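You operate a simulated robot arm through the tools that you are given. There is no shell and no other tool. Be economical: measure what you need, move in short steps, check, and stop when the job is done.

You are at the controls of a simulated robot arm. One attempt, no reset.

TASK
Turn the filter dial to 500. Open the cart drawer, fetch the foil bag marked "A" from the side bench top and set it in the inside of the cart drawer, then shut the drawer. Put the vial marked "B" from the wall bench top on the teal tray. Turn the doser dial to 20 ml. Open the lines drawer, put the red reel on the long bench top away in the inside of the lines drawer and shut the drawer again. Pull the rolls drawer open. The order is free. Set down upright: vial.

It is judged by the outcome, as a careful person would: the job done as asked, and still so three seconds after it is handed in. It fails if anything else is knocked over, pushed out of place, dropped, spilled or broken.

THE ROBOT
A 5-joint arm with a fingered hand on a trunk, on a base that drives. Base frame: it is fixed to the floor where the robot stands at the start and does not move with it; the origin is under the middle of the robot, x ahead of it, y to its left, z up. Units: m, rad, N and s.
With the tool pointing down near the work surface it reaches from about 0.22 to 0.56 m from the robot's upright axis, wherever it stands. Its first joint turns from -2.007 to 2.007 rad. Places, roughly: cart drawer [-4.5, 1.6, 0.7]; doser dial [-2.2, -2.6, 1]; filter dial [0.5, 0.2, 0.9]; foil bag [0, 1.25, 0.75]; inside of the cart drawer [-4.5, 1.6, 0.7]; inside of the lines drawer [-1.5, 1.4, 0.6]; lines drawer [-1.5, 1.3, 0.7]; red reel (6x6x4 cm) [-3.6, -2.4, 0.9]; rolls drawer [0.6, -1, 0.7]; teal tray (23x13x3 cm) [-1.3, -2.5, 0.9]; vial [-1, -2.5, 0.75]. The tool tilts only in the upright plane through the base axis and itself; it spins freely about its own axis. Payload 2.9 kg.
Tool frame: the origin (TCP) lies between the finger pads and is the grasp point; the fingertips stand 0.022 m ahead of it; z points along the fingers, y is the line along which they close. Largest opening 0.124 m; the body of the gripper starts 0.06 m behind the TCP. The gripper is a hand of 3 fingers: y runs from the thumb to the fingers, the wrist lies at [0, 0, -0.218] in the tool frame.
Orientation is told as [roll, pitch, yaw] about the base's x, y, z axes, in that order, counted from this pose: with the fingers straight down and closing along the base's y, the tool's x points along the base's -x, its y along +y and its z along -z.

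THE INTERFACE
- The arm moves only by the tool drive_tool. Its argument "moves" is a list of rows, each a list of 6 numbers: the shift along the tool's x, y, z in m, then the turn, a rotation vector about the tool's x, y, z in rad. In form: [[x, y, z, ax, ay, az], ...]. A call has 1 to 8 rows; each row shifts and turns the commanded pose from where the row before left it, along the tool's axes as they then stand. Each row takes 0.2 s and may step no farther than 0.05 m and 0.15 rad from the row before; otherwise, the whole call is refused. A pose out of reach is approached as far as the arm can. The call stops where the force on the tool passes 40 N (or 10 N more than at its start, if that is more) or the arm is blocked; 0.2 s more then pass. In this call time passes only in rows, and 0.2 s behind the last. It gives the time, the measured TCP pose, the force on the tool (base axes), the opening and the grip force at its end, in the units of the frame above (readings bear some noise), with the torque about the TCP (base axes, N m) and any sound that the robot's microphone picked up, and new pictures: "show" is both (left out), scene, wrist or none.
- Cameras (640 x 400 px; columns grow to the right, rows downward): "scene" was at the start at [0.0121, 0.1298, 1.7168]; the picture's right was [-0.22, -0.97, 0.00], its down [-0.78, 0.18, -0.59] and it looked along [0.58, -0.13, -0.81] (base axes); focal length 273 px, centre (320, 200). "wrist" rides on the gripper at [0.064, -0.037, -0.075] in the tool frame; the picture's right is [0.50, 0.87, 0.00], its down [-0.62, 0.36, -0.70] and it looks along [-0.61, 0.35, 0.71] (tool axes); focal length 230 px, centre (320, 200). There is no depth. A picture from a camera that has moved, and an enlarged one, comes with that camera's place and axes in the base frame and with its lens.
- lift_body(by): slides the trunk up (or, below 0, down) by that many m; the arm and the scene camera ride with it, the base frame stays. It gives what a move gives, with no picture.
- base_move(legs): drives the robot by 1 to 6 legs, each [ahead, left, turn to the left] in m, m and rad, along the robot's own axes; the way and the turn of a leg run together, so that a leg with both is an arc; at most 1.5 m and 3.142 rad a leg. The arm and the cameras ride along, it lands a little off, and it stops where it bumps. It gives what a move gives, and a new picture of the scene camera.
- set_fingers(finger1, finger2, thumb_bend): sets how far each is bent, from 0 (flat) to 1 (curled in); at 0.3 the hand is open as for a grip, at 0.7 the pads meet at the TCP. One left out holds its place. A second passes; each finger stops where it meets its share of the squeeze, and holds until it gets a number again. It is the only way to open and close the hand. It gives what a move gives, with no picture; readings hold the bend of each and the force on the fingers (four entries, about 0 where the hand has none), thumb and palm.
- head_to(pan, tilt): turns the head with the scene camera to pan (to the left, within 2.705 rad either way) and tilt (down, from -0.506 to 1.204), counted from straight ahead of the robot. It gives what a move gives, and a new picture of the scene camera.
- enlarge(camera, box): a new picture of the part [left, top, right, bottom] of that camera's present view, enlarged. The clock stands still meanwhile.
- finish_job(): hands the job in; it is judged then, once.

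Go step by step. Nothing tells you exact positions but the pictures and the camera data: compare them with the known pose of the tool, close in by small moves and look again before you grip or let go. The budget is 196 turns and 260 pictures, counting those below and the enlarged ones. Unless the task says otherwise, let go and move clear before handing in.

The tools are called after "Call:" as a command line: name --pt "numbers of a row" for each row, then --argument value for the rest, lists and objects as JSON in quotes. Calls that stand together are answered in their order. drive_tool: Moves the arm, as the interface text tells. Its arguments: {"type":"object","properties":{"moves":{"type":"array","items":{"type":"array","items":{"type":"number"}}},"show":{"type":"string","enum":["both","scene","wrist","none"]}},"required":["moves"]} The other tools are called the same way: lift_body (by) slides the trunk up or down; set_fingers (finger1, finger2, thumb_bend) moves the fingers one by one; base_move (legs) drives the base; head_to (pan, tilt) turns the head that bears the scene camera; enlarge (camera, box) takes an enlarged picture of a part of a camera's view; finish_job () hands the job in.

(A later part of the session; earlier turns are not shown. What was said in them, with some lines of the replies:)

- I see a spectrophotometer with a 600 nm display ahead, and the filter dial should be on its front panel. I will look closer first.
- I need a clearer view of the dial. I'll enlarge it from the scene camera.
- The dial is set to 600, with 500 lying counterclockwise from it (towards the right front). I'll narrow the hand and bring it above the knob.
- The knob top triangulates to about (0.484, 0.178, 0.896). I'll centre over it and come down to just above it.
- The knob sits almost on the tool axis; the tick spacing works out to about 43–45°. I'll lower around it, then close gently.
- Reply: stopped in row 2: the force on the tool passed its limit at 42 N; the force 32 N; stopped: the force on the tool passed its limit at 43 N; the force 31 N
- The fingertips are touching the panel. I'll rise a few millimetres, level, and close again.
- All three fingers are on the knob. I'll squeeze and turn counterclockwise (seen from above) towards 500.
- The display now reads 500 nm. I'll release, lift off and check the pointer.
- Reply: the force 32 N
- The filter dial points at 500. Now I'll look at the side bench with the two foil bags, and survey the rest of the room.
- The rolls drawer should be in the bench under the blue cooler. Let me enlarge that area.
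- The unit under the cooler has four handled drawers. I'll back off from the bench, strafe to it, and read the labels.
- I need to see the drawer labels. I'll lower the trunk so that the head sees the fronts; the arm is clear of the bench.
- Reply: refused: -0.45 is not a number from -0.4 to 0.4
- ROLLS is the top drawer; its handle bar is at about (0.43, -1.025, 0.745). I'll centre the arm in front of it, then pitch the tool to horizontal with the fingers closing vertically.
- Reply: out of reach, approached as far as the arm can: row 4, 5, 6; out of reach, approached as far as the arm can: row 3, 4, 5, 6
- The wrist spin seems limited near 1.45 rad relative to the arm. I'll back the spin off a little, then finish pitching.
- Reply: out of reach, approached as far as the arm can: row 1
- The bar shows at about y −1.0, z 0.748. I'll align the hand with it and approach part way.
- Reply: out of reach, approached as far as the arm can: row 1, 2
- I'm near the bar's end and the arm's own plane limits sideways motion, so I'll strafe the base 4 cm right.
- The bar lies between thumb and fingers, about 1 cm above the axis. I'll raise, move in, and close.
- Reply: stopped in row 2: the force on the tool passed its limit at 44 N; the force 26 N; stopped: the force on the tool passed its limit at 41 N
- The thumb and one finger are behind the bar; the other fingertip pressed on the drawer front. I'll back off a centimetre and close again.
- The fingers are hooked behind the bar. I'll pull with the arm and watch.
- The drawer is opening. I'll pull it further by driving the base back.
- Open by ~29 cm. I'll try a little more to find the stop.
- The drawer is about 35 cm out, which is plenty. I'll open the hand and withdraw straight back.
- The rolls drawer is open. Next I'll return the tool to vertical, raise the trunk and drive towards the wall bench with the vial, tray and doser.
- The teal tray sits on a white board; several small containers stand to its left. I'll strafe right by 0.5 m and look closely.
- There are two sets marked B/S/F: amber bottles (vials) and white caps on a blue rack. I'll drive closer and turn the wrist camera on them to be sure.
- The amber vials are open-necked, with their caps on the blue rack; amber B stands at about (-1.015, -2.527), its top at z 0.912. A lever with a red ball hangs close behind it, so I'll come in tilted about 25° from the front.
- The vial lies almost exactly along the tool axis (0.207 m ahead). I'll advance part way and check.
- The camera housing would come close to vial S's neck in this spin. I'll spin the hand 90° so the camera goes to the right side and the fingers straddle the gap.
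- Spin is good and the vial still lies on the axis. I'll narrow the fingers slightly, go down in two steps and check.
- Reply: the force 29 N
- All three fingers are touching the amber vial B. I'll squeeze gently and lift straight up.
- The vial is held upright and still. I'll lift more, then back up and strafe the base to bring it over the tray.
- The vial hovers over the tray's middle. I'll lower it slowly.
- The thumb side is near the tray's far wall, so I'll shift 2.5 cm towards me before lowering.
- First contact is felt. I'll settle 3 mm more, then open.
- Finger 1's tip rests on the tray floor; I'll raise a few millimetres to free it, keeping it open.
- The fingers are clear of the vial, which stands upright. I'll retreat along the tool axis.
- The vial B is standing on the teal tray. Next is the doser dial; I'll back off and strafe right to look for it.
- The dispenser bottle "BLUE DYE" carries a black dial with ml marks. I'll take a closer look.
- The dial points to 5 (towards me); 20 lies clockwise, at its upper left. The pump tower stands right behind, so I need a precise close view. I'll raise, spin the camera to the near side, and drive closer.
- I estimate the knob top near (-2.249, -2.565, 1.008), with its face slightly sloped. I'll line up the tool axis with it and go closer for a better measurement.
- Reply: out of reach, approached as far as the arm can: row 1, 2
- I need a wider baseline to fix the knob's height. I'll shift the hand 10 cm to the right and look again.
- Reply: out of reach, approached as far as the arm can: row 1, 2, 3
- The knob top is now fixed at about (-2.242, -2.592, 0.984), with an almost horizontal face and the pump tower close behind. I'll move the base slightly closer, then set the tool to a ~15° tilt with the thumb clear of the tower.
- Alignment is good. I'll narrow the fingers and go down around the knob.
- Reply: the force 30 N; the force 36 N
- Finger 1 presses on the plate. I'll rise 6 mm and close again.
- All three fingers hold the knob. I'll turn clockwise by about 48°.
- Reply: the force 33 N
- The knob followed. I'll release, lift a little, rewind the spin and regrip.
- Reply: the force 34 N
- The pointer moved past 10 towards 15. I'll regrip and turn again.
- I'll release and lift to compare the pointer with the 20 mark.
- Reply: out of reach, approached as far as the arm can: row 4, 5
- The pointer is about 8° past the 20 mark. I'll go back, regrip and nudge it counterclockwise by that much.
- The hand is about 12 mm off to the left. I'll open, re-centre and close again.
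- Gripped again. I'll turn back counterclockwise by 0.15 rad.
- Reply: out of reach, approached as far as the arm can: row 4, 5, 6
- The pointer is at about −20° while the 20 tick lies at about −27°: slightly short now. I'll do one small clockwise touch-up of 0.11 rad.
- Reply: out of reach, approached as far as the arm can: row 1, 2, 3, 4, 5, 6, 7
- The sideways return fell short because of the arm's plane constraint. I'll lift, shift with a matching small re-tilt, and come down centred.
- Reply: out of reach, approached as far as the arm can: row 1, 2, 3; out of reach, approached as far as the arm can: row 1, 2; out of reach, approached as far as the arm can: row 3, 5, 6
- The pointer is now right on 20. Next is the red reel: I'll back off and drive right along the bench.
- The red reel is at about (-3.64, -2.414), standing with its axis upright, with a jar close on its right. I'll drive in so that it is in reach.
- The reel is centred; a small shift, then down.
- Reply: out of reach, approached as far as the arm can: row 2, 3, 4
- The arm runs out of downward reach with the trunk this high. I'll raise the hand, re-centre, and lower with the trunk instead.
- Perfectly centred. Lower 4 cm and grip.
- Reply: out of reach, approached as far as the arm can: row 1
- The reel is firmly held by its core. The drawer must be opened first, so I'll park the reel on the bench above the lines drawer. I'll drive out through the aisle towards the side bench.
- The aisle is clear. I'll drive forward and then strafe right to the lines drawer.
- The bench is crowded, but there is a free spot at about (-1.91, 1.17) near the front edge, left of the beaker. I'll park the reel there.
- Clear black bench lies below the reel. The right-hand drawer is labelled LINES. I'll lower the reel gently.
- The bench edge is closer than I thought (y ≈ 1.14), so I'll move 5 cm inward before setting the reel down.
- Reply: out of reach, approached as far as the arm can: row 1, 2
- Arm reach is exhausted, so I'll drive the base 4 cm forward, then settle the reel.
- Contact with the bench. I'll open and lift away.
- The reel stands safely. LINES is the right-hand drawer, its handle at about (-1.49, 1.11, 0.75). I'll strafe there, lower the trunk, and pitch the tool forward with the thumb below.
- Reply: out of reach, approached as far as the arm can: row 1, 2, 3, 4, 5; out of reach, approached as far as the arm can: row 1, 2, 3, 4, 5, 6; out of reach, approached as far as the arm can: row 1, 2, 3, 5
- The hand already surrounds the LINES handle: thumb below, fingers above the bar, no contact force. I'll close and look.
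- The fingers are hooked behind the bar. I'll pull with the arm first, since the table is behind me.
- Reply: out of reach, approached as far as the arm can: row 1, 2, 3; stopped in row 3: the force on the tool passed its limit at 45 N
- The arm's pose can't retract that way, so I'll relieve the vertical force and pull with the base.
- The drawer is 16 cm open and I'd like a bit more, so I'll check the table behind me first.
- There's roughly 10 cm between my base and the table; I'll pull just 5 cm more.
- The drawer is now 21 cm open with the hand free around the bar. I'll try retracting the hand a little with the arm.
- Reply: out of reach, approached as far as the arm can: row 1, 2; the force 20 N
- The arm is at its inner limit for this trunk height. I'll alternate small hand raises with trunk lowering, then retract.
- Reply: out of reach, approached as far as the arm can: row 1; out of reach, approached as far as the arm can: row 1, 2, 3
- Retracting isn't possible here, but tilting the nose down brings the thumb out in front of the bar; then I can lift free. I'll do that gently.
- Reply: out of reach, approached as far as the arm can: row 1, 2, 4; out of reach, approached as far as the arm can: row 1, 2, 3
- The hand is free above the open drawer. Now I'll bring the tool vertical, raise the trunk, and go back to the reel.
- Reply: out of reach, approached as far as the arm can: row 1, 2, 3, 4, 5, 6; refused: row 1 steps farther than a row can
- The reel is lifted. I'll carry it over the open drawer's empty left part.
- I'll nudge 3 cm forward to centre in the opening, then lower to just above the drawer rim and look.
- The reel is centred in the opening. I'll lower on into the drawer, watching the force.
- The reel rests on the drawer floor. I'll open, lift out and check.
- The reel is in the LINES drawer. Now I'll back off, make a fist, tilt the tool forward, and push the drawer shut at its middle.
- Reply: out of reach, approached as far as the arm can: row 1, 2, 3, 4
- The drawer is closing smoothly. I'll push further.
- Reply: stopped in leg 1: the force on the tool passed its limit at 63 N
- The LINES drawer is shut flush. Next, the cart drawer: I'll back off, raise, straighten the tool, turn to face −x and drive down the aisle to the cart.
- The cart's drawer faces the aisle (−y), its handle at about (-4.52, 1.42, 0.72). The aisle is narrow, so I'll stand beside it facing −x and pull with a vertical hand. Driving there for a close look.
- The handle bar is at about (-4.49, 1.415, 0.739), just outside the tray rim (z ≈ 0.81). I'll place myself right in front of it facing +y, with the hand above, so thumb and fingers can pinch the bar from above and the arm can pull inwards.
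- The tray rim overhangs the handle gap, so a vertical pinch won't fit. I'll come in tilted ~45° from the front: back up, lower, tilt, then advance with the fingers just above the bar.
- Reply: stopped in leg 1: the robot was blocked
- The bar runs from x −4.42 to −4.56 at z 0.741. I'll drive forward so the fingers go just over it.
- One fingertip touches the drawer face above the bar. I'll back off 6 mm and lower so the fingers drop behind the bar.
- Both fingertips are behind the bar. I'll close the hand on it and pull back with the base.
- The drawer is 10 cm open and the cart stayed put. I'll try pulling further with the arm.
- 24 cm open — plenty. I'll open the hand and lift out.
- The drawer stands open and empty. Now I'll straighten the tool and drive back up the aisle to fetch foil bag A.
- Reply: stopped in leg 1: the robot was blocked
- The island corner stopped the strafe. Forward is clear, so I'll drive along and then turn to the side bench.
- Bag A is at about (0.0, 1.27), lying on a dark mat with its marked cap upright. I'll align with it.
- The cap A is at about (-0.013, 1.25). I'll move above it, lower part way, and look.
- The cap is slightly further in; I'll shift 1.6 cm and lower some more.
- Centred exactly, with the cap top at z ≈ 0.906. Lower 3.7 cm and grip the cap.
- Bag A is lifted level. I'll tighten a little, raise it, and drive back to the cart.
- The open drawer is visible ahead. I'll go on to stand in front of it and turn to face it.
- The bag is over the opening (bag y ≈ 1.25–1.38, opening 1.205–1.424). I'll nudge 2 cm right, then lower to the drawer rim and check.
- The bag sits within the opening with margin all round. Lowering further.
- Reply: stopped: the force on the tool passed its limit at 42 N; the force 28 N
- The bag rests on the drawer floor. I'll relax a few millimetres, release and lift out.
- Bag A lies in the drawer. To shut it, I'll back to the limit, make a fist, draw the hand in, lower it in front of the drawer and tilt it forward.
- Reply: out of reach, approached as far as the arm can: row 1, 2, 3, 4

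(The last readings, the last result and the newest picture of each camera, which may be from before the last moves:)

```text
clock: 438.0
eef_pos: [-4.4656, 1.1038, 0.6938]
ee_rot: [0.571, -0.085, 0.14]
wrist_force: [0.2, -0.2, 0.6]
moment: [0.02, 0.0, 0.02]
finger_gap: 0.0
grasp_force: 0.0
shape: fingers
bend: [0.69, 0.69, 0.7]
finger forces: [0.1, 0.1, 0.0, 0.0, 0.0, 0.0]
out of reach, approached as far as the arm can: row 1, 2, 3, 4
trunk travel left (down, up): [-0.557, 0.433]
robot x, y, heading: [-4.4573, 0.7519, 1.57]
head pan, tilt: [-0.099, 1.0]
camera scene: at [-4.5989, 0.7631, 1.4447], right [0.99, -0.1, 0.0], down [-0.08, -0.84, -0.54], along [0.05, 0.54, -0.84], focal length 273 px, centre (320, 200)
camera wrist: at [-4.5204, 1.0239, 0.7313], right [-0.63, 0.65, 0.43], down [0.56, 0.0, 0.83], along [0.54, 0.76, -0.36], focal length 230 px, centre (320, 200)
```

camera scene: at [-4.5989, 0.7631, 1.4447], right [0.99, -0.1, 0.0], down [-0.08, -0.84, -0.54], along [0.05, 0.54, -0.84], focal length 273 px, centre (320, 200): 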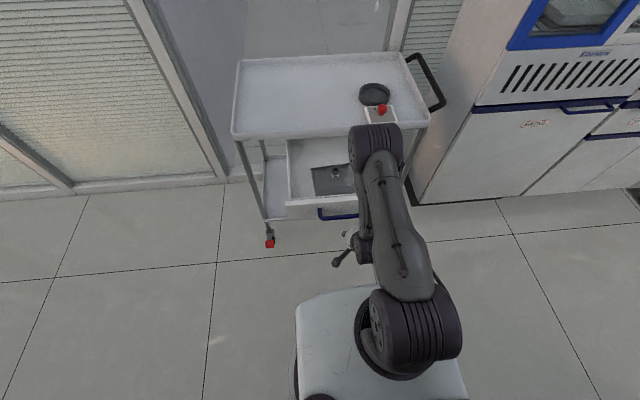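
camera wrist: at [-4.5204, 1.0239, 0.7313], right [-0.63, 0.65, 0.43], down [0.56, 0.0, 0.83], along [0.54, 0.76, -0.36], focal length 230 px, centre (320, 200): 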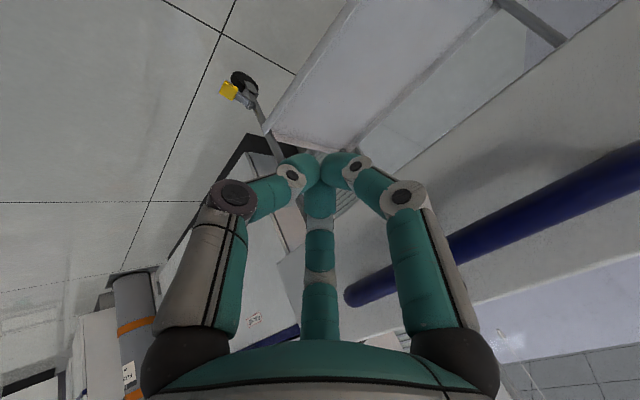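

Call:
lift_body --by 0.02

Call:
base_move --legs '[[0.2, 0, 0]]'

```text
clock: 438.6
eef_pos: [-4.4651, 1.1039, 0.715]
ee_rot: [0.574, -0.085, 0.141]
wrist_force: [-1.0, 0.8, 0.7]
moment: [-0.01, 0.02, 0.02]
finger_gap: 0.0
grasp_force: 0.0
shape: fingers
bend: [0.69, 0.69, 0.7]
finger forces: [0.0, 0.0, 0.1, 0.0, 0.1, 0.1]
trunk travel left (down, up): [-0.577, 0.413]
robot x, y, heading: [-4.4614, 0.7542, 1.567]
head pan, tilt: [-0.099, 1.0]
```

```text
clock: 440.2
eef_pos: [-4.4664, 1.3057, 0.7143]
ee_rot: [0.569, -0.082, 0.145]
wrist_force: [0.2, -0.7, -0.3]
moment: [-0.01, 0.01, -0.01]
finger_gap: 0.0001
grasp_force: 0.0
shape: fingers
bend: [0.69, 0.7, 0.7]
finger forces: [0.1, 0.0, 0.0, 0.1, 0.0, 0.1]
trunk travel left (down, up): [-0.577, 0.413]
robot x, y, heading: [-4.4595, 0.9565, 1.576]
head pan, tilt: [-0.099, 1.0]
camera scene: at [-4.5994, 0.9656, 1.4646], right [1.0, -0.1, 0.0], down [-0.08, -0.84, -0.54], along [0.05, 0.54, -0.84], focal length 273 px, centre (320, 200)
```

scene: 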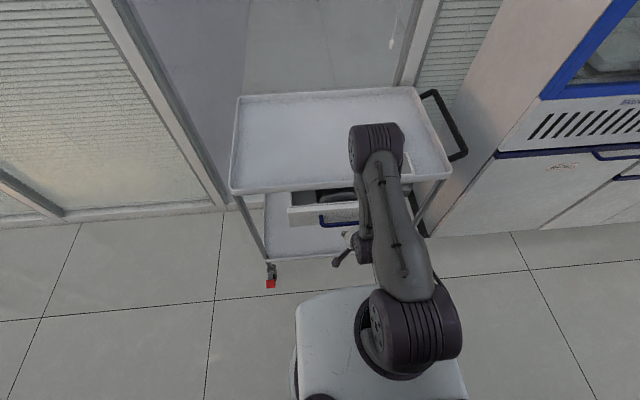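

Closing nicely. I'll push the remaining centimetres.

Call:
base_move --legs '[[0.06, 0, 0], [0.04, 0, 0]]'

Call:
enlarge --camera "scene" --box '[220, 130, 480, 292]'

```text
clock: 441.7
eef_pos: [-4.4673, 1.3808, 0.7125]
ee_rot: [0.542, -0.08, 0.144]
wrist_force: [-0.6, -6.2, -0.8]
moment: [0.16, 0.01, -0.17]
finger_gap: 0.0011
grasp_force: 4.2
shape: fingers
bend: [0.68, 0.7, 0.69]
finger forces: [0.1, 7.3, 0.0, 0.1, 0.0, 0.1]
trunk travel left (down, up): [-0.577, 0.413]
robot x, y, heading: [-4.4636, 1.038, 1.58]
head pan, tilt: [-0.099, 1.0]
stopped in leg 2: the force on the tool passed its limit at 57 N (the readings are from after the stop); the commanded pose is now the measured one
camera scene: at [-4.5999, 1.0478, 1.4647], right [1.0, -0.09, 0.0], down [-0.08, -0.84, -0.54], along [0.05, 0.54, -0.84], focal length 273 px, centre (320, 200)
```

scene: 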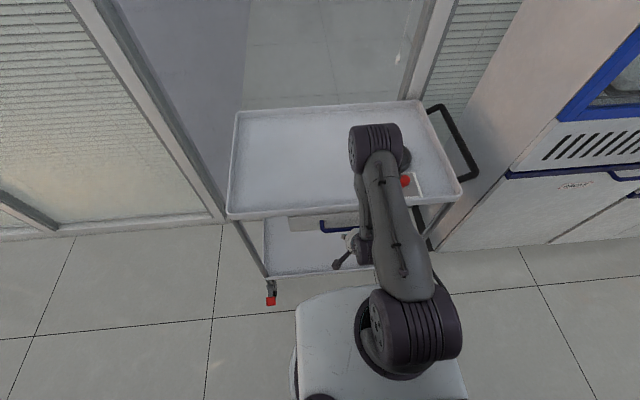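

```text
2.46 times, centred on (350, 211) of scene
camera zoom: at [-4.5999, 1.0478, 1.4647], right [1.0, -0.09, 0.0], down [-0.08, -0.84, -0.54], along [0.05, 0.54, -0.84], focal length 671 px, centre (246, 173)
```

zoom: 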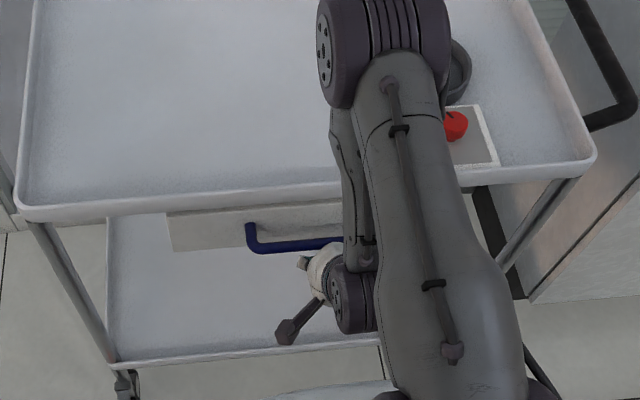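

The drawer hit its stop and the bar is back at its closed position (y ≈ 1.40). I'll back away and verify.

Call:
base_move --legs '[[-0.25, 0, 0]]'

Call:
lift_body --by 0.3

Call:
head_to --pan 0.15 --tilt 0.8

Call:
enlarge --camera "scene" --box '[240, 130, 480, 300]'

```text
clock: 443.5
eef_pos: [-4.4652, 1.1297, 0.712]
ee_rot: [0.545, -0.079, 0.145]
wrist_force: [-1.1, 0.4, -0.7]
moment: [-0.05, 0.03, -0.02]
finger_gap: 0.0
grasp_force: 0.1
shape: fingers
bend: [0.69, 0.7, 0.7]
finger forces: [0.1, 0.0, 0.0, 0.1, 0.1, 0.0]
trunk travel left (down, up): [-0.577, 0.413]
robot x, y, heading: [-4.4599, 0.7871, 1.574]
head pan, tilt: [-0.099, 1.0]
camera scene: at [-4.5985, 0.7955, 1.4647], right [1.0, -0.09, 0.0], down [-0.08, -0.84, -0.54], along [0.05, 0.54, -0.84], focal length 273 px, centre (320, 200)
```

scene: 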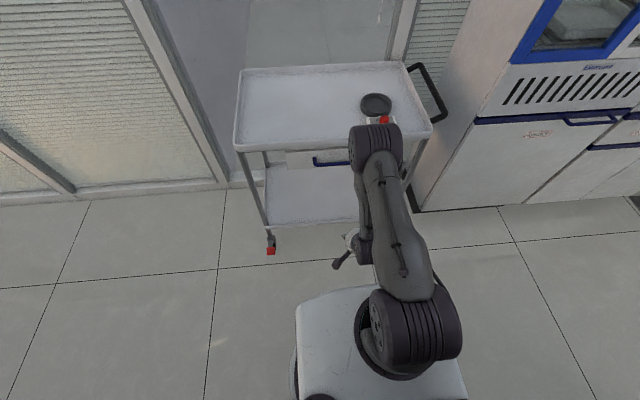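

```text
clock: 446.5
eef_pos: [-4.4663, 1.1307, 1.01]
ee_rot: [0.545, -0.079, 0.144]
wrist_force: [0.0, 0.9, 0.3]
moment: [0.03, -0.01, -0.01]
finger_gap: 0.0
grasp_force: 0.2
shape: fingers
bend: [0.69, 0.7, 0.7]
finger forces: [0.0, 0.0, 0.0, 0.1, 0.1, 0.0]
trunk travel left (down, up): [-0.877, 0.113]
robot x, y, heading: [-4.4621, 0.7895, 1.579]
head pan, tilt: [-0.099, 1.0]
```

```text
clock: 447.3
eef_pos: [-4.4659, 1.1304, 1.0129]
ee_rot: [0.543, -0.078, 0.145]
wrist_force: [-0.7, 0.4, -0.1]
moment: [-0.01, 0.02, 0.01]
finger_gap: 0.0
grasp_force: 0.1
shape: fingers
bend: [0.69, 0.7, 0.7]
finger forces: [0.1, 0.1, 0.0, 0.1, 0.1, 0.0]
trunk travel left (down, up): [-0.877, 0.113]
robot x, y, heading: [-4.4587, 0.7834, 1.576]
head pan, tilt: [0.15, 0.799]
camera scene: at [-4.6174, 0.8069, 1.7798], right [0.99, 0.15, 0.0], down [0.11, -0.71, -0.7], along [-0.11, 0.69, -0.72], focal length 273 px, centre (320, 200)
```

scene: 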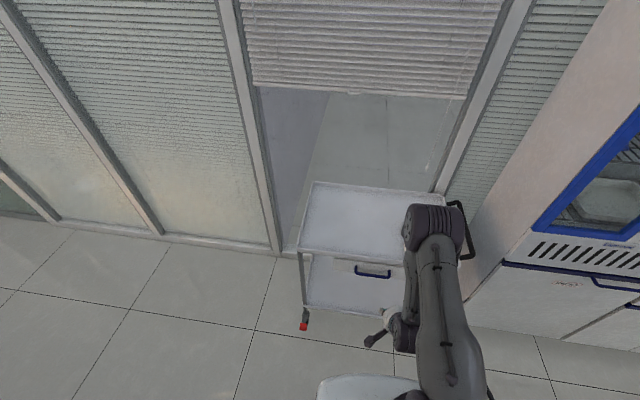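

```text
2.35 times, centred on (360, 215) of scene
camera zoom: at [-4.6174, 0.8069, 1.7798], right [0.99, 0.15, 0.0], down [0.11, -0.71, -0.7], along [-0.11, 0.69, -0.72], focal length 642 px, centre (226, 165)
```

zoom: 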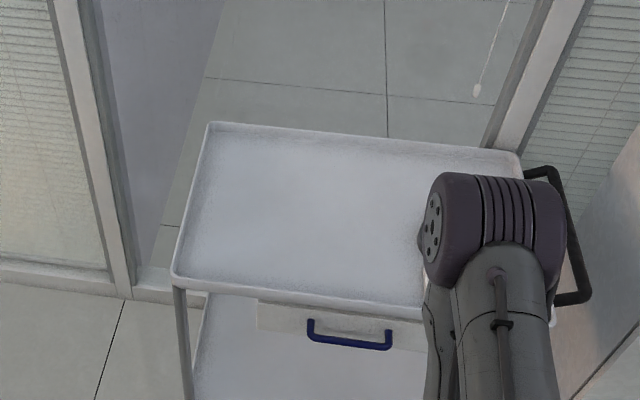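

The cart drawer is shut, and I see nothing on the cart disturbed. All parts of the job are done and the hand is clear, so I'm handing it in.

Call:
finish_job

```text
The job is handed in.
```

I finished every part of the job and handed it in:

- **Filter dial:** it is set to 500, and the display read 500 nm.
- **Doser dial:** it is set to 20 ml, judged by eye against the mark.
- **Vial B:** it stands upright on the teal tray.
- **Red reel:** it is in the lines drawer, and the drawer is shut.
- **Foil bag A:** it is in the cart drawer, and the drawer is shut.
- **Rolls drawer:** it is open by about 35 cm.

My base bumped the central bench twice in the narrow aisle, but I saw nothing moved or knocked over. I did not go back to recheck the earlier items before handing in.
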